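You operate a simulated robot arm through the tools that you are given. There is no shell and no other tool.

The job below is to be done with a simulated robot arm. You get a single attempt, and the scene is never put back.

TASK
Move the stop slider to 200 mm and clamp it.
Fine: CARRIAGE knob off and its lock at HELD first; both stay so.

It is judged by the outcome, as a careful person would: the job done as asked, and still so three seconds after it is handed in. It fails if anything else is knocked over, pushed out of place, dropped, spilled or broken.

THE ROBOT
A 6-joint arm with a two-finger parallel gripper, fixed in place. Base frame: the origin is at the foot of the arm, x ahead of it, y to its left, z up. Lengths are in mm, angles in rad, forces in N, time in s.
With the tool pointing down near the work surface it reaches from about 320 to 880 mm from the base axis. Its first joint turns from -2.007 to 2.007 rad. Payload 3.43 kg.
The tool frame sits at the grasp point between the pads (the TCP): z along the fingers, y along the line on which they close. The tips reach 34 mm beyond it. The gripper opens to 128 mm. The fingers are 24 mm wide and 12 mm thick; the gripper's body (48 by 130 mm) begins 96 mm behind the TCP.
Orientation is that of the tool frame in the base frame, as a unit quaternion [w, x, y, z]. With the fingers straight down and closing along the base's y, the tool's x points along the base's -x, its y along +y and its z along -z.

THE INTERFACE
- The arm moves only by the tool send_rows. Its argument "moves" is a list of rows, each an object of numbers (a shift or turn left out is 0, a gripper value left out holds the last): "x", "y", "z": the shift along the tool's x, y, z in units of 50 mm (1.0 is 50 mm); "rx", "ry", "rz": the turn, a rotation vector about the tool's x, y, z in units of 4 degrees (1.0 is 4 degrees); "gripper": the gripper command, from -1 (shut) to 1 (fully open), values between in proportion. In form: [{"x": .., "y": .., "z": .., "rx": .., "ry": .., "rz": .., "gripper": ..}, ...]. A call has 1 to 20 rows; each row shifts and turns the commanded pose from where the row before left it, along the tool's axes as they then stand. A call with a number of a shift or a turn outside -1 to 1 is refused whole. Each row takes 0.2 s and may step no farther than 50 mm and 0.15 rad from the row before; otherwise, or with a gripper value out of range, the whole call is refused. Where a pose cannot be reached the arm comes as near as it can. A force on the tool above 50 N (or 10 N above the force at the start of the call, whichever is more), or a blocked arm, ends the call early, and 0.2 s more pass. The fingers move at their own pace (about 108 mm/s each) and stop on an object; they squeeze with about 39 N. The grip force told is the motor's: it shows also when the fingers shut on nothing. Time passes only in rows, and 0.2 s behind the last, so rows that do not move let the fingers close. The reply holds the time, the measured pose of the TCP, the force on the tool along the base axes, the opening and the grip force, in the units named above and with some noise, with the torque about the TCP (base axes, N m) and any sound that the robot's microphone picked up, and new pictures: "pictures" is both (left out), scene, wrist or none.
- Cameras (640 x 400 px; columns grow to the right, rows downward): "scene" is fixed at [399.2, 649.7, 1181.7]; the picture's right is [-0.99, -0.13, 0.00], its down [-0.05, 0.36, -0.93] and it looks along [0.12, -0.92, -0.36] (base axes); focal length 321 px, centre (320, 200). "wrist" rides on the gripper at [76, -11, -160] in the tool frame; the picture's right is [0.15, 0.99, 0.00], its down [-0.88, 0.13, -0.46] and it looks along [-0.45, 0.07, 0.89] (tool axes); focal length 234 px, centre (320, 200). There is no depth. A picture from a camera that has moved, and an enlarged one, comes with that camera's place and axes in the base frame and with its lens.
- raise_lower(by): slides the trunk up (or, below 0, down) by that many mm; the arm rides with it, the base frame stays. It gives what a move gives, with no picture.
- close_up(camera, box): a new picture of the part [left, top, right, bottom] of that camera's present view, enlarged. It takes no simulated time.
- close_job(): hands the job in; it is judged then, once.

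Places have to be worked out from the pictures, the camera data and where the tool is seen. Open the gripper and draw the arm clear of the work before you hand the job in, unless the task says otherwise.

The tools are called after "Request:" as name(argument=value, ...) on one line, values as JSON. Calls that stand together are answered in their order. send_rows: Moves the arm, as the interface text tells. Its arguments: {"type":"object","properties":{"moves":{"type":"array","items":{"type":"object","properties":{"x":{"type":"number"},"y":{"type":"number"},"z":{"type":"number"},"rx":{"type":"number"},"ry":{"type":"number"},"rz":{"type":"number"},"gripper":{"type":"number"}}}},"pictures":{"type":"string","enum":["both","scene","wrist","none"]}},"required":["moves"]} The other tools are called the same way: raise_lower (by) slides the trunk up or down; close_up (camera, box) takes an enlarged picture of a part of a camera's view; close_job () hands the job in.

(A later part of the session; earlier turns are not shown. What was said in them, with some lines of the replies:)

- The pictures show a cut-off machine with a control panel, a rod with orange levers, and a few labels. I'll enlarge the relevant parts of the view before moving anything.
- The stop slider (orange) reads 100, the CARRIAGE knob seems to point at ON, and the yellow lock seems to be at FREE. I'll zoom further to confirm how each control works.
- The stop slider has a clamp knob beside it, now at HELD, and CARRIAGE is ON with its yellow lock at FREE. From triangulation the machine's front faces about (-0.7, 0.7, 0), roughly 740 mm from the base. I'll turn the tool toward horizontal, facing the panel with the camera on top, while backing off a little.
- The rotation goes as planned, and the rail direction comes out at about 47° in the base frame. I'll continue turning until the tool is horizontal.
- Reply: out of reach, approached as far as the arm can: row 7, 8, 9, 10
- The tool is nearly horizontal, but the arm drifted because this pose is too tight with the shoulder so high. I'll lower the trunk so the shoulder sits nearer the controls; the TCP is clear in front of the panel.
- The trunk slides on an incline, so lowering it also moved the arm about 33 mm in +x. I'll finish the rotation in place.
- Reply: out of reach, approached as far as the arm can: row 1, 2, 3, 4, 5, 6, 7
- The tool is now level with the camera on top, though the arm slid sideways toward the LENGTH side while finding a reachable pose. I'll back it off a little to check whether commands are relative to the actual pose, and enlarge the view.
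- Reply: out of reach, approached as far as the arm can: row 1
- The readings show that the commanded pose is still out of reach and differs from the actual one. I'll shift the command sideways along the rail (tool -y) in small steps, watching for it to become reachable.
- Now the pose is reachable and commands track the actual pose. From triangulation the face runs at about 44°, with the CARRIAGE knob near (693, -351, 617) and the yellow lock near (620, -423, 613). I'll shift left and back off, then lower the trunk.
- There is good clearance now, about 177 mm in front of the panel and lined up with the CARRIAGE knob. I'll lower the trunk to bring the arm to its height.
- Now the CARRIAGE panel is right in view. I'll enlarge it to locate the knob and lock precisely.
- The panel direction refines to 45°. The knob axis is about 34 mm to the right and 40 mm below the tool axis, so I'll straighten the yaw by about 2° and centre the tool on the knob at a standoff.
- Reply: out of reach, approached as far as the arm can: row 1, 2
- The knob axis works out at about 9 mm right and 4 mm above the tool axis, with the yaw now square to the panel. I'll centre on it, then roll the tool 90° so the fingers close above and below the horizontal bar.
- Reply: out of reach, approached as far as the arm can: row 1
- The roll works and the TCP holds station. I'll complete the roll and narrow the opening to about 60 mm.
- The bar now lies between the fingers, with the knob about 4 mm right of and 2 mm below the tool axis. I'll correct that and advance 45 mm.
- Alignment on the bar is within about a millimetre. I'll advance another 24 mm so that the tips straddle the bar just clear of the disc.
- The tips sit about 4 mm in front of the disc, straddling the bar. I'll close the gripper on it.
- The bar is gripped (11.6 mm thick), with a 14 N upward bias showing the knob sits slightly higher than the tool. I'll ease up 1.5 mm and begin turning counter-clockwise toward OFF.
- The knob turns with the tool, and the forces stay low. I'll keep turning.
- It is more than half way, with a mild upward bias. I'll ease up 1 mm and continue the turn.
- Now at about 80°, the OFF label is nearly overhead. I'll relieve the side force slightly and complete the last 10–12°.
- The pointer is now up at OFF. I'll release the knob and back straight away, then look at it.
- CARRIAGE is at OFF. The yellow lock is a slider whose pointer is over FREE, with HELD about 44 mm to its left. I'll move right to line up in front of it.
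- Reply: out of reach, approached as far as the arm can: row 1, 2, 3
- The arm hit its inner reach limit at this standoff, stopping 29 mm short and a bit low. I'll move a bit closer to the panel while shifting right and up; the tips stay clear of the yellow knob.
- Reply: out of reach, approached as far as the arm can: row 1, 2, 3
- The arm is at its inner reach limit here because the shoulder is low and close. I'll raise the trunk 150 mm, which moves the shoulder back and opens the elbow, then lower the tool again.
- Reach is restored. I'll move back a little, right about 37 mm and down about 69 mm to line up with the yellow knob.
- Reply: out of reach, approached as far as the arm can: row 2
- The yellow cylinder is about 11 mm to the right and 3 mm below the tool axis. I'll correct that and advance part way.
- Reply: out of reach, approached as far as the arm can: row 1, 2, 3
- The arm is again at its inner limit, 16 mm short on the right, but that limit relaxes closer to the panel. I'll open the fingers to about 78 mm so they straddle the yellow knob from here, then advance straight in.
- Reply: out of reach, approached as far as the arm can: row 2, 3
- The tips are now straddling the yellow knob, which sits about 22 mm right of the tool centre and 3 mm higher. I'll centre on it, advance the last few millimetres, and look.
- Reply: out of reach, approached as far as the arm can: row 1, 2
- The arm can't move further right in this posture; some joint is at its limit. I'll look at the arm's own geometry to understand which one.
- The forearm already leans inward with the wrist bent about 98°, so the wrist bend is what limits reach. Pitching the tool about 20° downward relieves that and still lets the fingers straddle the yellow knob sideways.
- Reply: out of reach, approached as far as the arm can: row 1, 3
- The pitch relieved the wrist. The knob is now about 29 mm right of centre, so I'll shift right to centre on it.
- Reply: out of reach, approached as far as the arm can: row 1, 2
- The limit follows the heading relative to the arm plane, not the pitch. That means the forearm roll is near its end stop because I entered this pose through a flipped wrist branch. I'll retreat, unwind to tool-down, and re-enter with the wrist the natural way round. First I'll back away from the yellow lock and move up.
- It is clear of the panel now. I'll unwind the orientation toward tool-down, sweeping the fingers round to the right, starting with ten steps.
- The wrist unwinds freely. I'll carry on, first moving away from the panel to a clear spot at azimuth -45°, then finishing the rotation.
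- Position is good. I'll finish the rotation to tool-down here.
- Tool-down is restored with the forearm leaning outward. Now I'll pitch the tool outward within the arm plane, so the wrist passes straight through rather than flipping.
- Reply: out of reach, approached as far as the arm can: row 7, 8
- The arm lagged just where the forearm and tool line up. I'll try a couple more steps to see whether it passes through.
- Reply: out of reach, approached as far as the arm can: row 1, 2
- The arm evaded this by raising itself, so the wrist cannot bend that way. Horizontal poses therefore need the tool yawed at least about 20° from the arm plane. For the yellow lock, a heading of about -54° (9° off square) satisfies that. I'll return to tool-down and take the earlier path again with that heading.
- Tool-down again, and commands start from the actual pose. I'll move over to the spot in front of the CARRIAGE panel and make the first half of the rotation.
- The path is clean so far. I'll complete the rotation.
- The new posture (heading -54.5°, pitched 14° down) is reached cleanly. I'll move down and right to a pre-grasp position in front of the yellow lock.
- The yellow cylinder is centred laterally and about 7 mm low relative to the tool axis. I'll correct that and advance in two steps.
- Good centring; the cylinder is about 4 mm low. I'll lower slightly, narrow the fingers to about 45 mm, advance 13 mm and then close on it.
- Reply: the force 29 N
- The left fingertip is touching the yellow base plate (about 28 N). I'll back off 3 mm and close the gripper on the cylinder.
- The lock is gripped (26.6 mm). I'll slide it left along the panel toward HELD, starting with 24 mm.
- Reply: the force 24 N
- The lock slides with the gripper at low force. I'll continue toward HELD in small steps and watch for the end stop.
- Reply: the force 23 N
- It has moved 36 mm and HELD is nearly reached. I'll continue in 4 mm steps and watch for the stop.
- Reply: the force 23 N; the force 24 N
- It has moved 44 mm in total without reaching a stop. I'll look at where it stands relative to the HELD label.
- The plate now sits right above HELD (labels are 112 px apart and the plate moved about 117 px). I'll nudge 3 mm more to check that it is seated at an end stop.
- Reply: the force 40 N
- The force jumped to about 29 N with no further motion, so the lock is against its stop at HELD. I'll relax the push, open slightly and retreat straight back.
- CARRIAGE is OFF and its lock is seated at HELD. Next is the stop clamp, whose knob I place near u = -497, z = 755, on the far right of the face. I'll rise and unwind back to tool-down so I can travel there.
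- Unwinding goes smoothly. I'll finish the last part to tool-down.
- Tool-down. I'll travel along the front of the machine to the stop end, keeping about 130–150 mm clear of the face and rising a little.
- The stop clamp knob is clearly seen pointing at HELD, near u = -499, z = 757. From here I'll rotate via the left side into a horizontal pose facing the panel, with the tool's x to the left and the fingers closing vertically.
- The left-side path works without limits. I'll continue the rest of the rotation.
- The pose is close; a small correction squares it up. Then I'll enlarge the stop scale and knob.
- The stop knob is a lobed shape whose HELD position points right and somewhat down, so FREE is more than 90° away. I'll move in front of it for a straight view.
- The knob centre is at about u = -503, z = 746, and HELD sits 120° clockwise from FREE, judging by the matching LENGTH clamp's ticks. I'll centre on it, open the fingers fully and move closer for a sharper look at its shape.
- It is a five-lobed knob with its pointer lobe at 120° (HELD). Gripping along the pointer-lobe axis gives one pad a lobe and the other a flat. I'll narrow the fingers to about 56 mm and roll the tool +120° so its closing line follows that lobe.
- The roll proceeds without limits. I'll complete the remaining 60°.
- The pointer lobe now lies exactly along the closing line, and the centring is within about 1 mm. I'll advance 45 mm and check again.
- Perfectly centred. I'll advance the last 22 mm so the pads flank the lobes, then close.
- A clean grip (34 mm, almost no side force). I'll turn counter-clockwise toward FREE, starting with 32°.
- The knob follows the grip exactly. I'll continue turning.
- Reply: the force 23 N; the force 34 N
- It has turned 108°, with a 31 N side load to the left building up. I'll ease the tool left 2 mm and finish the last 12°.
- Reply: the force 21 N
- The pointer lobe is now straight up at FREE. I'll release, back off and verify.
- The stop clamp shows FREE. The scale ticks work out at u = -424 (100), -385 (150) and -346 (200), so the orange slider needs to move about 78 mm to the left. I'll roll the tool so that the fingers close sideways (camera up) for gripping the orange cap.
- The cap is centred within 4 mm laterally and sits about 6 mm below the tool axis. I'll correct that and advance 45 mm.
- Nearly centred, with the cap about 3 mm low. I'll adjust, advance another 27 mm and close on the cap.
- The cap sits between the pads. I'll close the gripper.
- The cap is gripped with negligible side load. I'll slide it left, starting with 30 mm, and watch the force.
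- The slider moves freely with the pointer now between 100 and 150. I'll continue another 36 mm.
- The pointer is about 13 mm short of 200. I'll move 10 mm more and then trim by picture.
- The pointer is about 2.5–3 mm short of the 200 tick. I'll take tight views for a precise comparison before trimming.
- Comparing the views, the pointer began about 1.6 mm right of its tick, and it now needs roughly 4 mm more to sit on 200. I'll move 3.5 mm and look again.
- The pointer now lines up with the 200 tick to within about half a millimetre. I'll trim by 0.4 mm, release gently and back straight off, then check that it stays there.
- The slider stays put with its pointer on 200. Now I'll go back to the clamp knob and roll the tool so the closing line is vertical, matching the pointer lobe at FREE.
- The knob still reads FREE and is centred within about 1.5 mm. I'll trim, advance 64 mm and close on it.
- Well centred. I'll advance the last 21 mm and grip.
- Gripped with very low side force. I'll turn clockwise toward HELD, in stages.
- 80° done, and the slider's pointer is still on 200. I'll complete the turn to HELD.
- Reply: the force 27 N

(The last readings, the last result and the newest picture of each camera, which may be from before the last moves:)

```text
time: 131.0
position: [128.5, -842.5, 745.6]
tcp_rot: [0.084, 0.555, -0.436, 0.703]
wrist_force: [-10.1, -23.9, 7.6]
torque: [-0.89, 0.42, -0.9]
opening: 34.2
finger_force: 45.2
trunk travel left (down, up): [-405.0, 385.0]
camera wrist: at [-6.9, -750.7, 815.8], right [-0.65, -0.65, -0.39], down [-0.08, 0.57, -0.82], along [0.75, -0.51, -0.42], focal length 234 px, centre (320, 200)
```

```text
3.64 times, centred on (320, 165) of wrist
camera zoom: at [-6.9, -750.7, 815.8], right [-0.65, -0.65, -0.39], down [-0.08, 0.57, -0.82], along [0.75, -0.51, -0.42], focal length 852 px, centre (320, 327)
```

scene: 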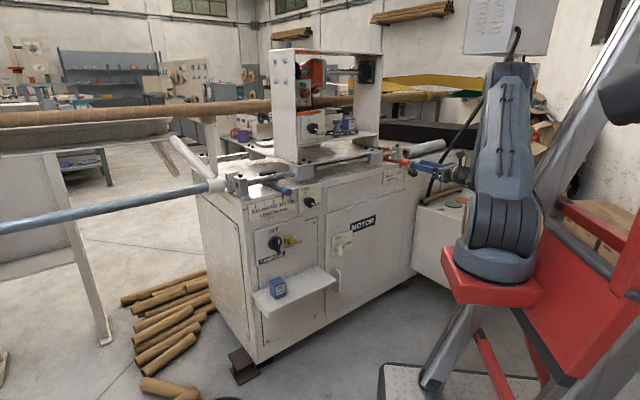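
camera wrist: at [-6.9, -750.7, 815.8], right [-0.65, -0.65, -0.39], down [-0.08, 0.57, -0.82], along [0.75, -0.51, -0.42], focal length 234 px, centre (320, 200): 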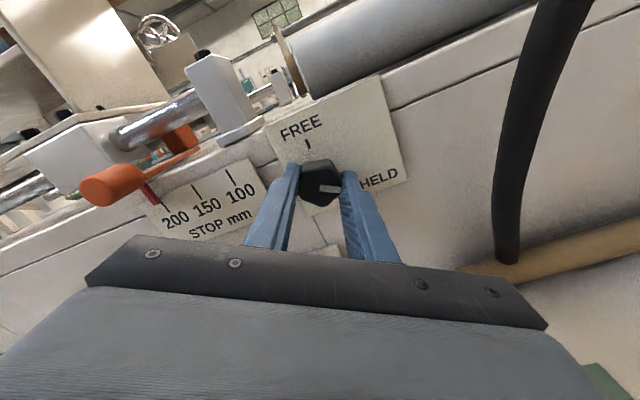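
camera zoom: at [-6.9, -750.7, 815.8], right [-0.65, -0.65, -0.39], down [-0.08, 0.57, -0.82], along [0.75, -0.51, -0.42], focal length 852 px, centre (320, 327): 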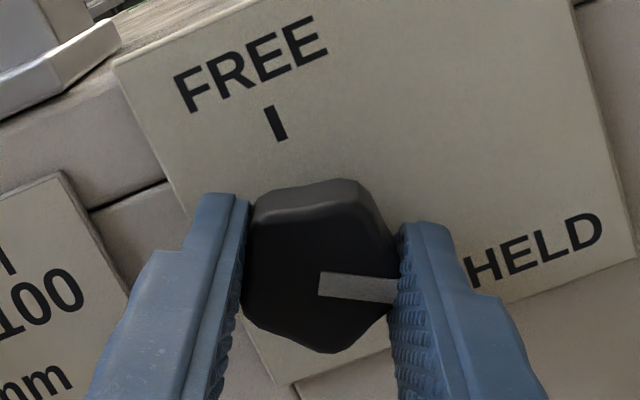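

The view matches the original HELD grip, and a 0.9 N·m reaction shows it seated at the stop. I'll release, back off and verify.

Request:
send_rows(moves=[{"rz": -0.2}, {"gripper": -0.125}, {"gripper": -0.125}, {"z": -0.4}, {"z": -0.5}, {"z": -0.6}, {"z": -0.5}], pictures="both")

Request:
close_up(camera="wrist", box=[180, 90, 380, 215])

Request:
close_up(camera="scene", box=[370, 145, 420, 182])

```text
time: 132.6
position: [58.8, -770.4, 745.4]
tcp_rot: [0.089, 0.56, -0.431, 0.702]
wrist_force: [0.2, 1.1, 0.3]
torque: [0.0, -0.02, -0.01]
opening: 56.2
finger_force: 0.0
trunk travel left (down, up): [-405.0, 385.0]
camera wrist: at [-75.5, -679.1, 815.9], right [-0.65, -0.66, -0.37], down [-0.09, 0.56, -0.83], along [0.75, -0.51, -0.42], focal length 234 px, centre (320, 200)
```

scene: 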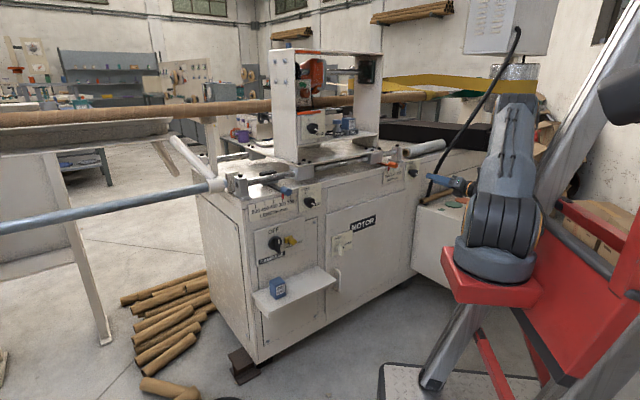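
wrist: 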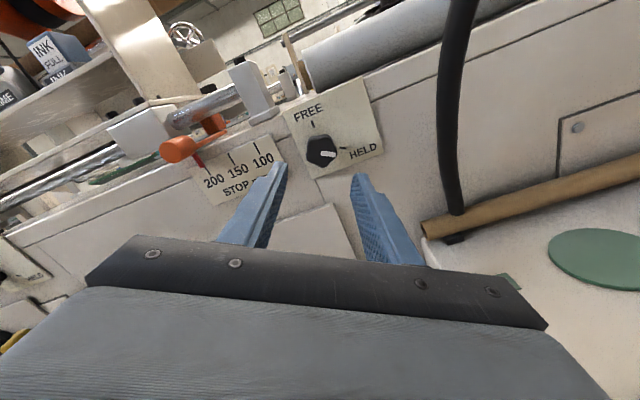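

```text
3.20 times, centred on (280, 152) of wrist
camera zoom: at [-75.5, -679.1, 815.9], right [-0.65, -0.66, -0.37], down [-0.09, 0.56, -0.83], along [0.75, -0.51, -0.42], focal length 749 px, centre (448, 352)
```

zoom: 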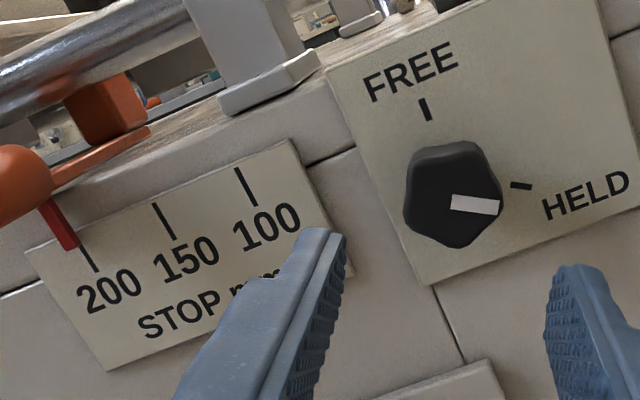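

```text
10.81 times, centred on (395, 164) of scene
camera zoom: at [399.2, 649.7, 1181.7], right [-0.99, -0.13, 0.0], down [-0.05, 0.36, -0.93], along [0.12, -0.92, -0.36], focal length 3472 px, centre (-491, 595)
```

zoom: 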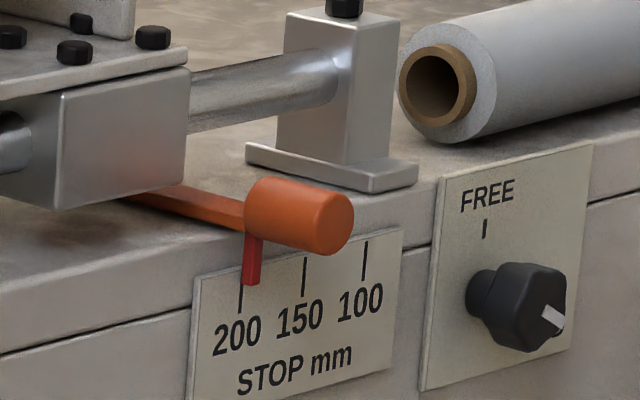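

The clamp points at HELD and the slider's pointer is on 200. I'll check the CARRIAGE controls and the rest of the scene.

Request:
close_up(camera="scene", box=[250, 215, 350, 300])

Request:
close_up(camera="scene", box=[220, 130, 420, 255])

Request:
close_up(camera="scene", box=[392, 150, 424, 185])

```text
4.71 times, centred on (300, 258) of scene
camera zoom: at [399.2, 649.7, 1181.7], right [-0.99, -0.13, 0.0], down [-0.05, 0.36, -0.93], along [0.12, -0.92, -0.36], focal length 1512 px, centre (414, -71)
```

zoom: 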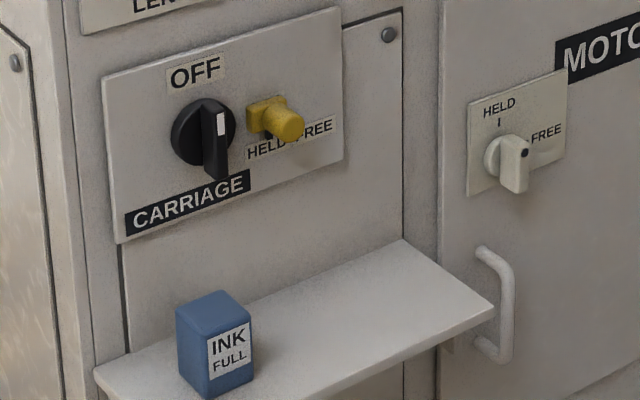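

```text
3.20 times, centred on (320, 192) of scene
camera zoom: at [399.2, 649.7, 1181.7], right [-0.99, -0.13, 0.0], down [-0.05, 0.36, -0.93], along [0.12, -0.92, -0.36], focal length 1028 px, centre (320, 224)
```

zoom: 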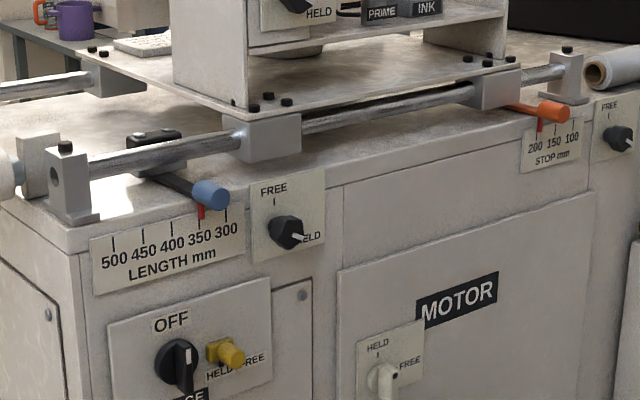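

```text
11.43 times, centred on (408, 168) of scene
camera zoom: at [399.2, 649.7, 1181.7], right [-0.99, -0.13, 0.0], down [-0.05, 0.36, -0.93], along [0.12, -0.92, -0.36], focal length 3671 px, centre (-686, 571)
```

zoom: 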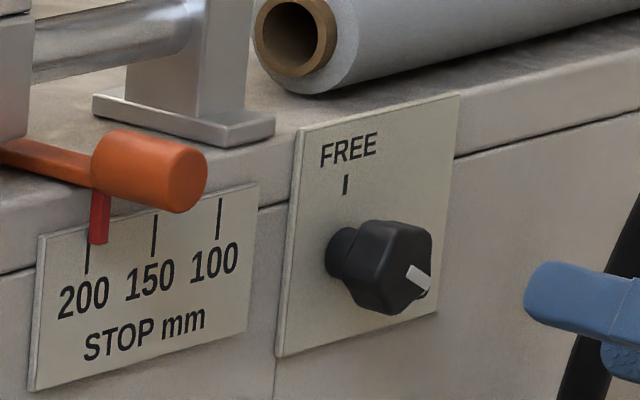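

Everything looks right. I'll take one more tight view of the pointer to be sure clamping didn't shift it.

Request:
close_up(camera="scene", box=[375, 157, 407, 180])

Request:
close_up(camera="wrist", box=[180, 130, 240, 200])

```text
16.00 times, centred on (391, 168) of scene
camera zoom: at [399.2, 649.7, 1181.7], right [-0.99, -0.13, 0.0], down [-0.05, 0.36, -0.93], along [0.12, -0.92, -0.36], focal length 5139 px, centre (-816, 704)
```

zoom: 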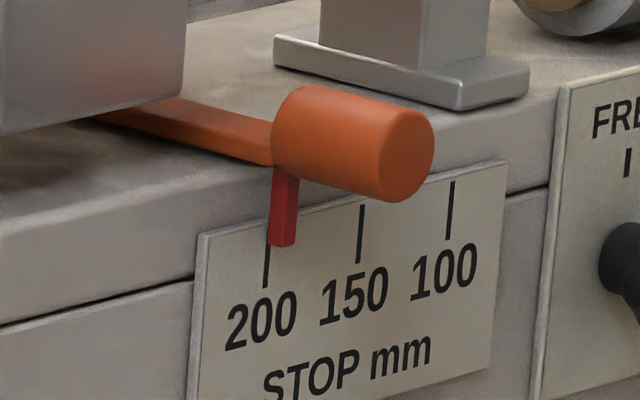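

```text
5.71 times, centred on (210, 165) of wrist
camera zoom: at [-75.5, -679.1, 815.9], right [-0.65, -0.66, -0.37], down [-0.09, 0.56, -0.83], along [0.75, -0.51, -0.42], focal length 1338 px, centre (949, 400)
```

zoom: 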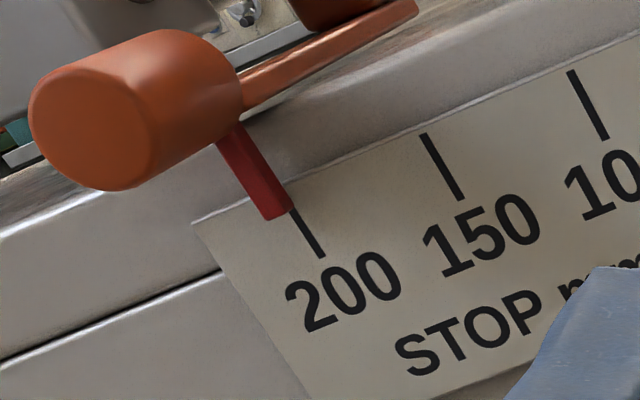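

The pointer position is unchanged and reads 200. I'll open the gripper and draw the arm up and away from the machine.

Request:
send_rows(moves=[{"z": -0.4, "gripper": 0.6}, {"z": -0.4}, {"x": 0.52, "y": -0.3}, {"x": 0.52, "y": -0.3}, {"x": 0.52, "y": -0.3}, {"x": 0}], pictures="both")

Request:
close_up(camera="scene", box=[370, 140, 430, 185])

```text
time: 134.0
position: [46.9, -750.5, 833.2]
tcp_rot: [0.089, 0.558, -0.433, 0.702]
wrist_force: [-0.2, -1.3, -0.1]
torque: [0.01, -0.01, -0.01]
opening: 102.4
finger_force: 0.2
out of reach, approached as far as the arm can: row 2
trunk travel left (down, up): [-405.0, 385.0]
camera wrist: at [-86.4, -658.0, 904.9], right [-0.65, -0.66, -0.38], down [-0.09, 0.56, -0.83], along [0.75, -0.51, -0.42], focal length 234 px, centre (320, 200)
```

scene: 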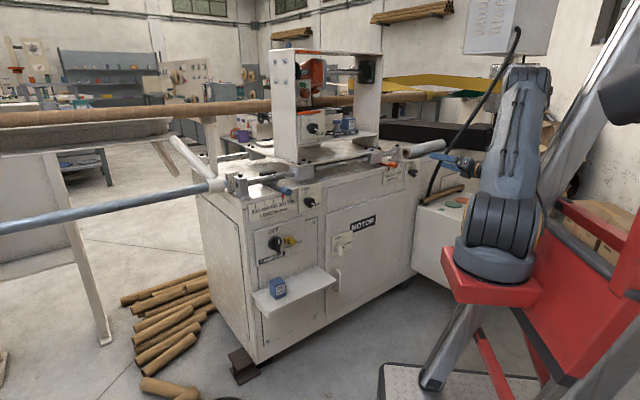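
wrist: 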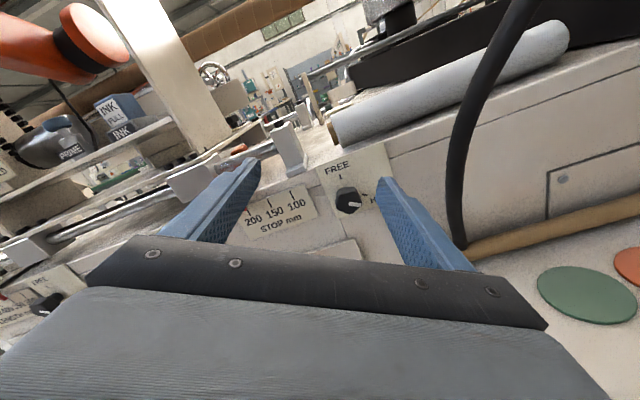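

```text
8.89 times, centred on (400, 162) of scene
camera zoom: at [399.2, 649.7, 1181.7], right [-0.99, -0.13, 0.0], down [-0.05, 0.36, -0.93], along [0.12, -0.92, -0.36], focal length 2855 px, centre (-391, 533)
```

zoom: 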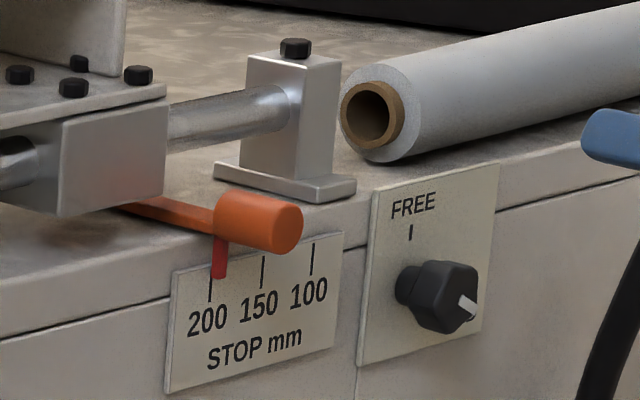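

The arm is clear by about 140 mm with the gripper open. CARRIAGE is OFF with its lock at HELD, and the stop slider is at 200 with its clamp at HELD. Nothing else has moved, so I'm handing the job in.

Request:
close_job()

```text
The job is handed in.
```

The stop slider is at 200 mm and clamped. The CARRIAGE knob was turned off and its lock moved to HELD first, and both were still set that way when I handed the job in.

- **CARRIAGE knob:** turned from ON to OFF, and its pointer lines up with the OFF label.
- **CARRIAGE lock:** slid from FREE to HELD until it met its end stop.
- **Stop slider:** moved from about 100 to 200. The pointer sits on the 200 tick to within about half a millimetre, and clamping did not shift it.
- **Stop clamp:** released to FREE for the move, then turned back to HELD and seated against its stop.

In the last pictures nothing else had moved. The arm is drawn back about 140 mm from the panel with the gripper open.
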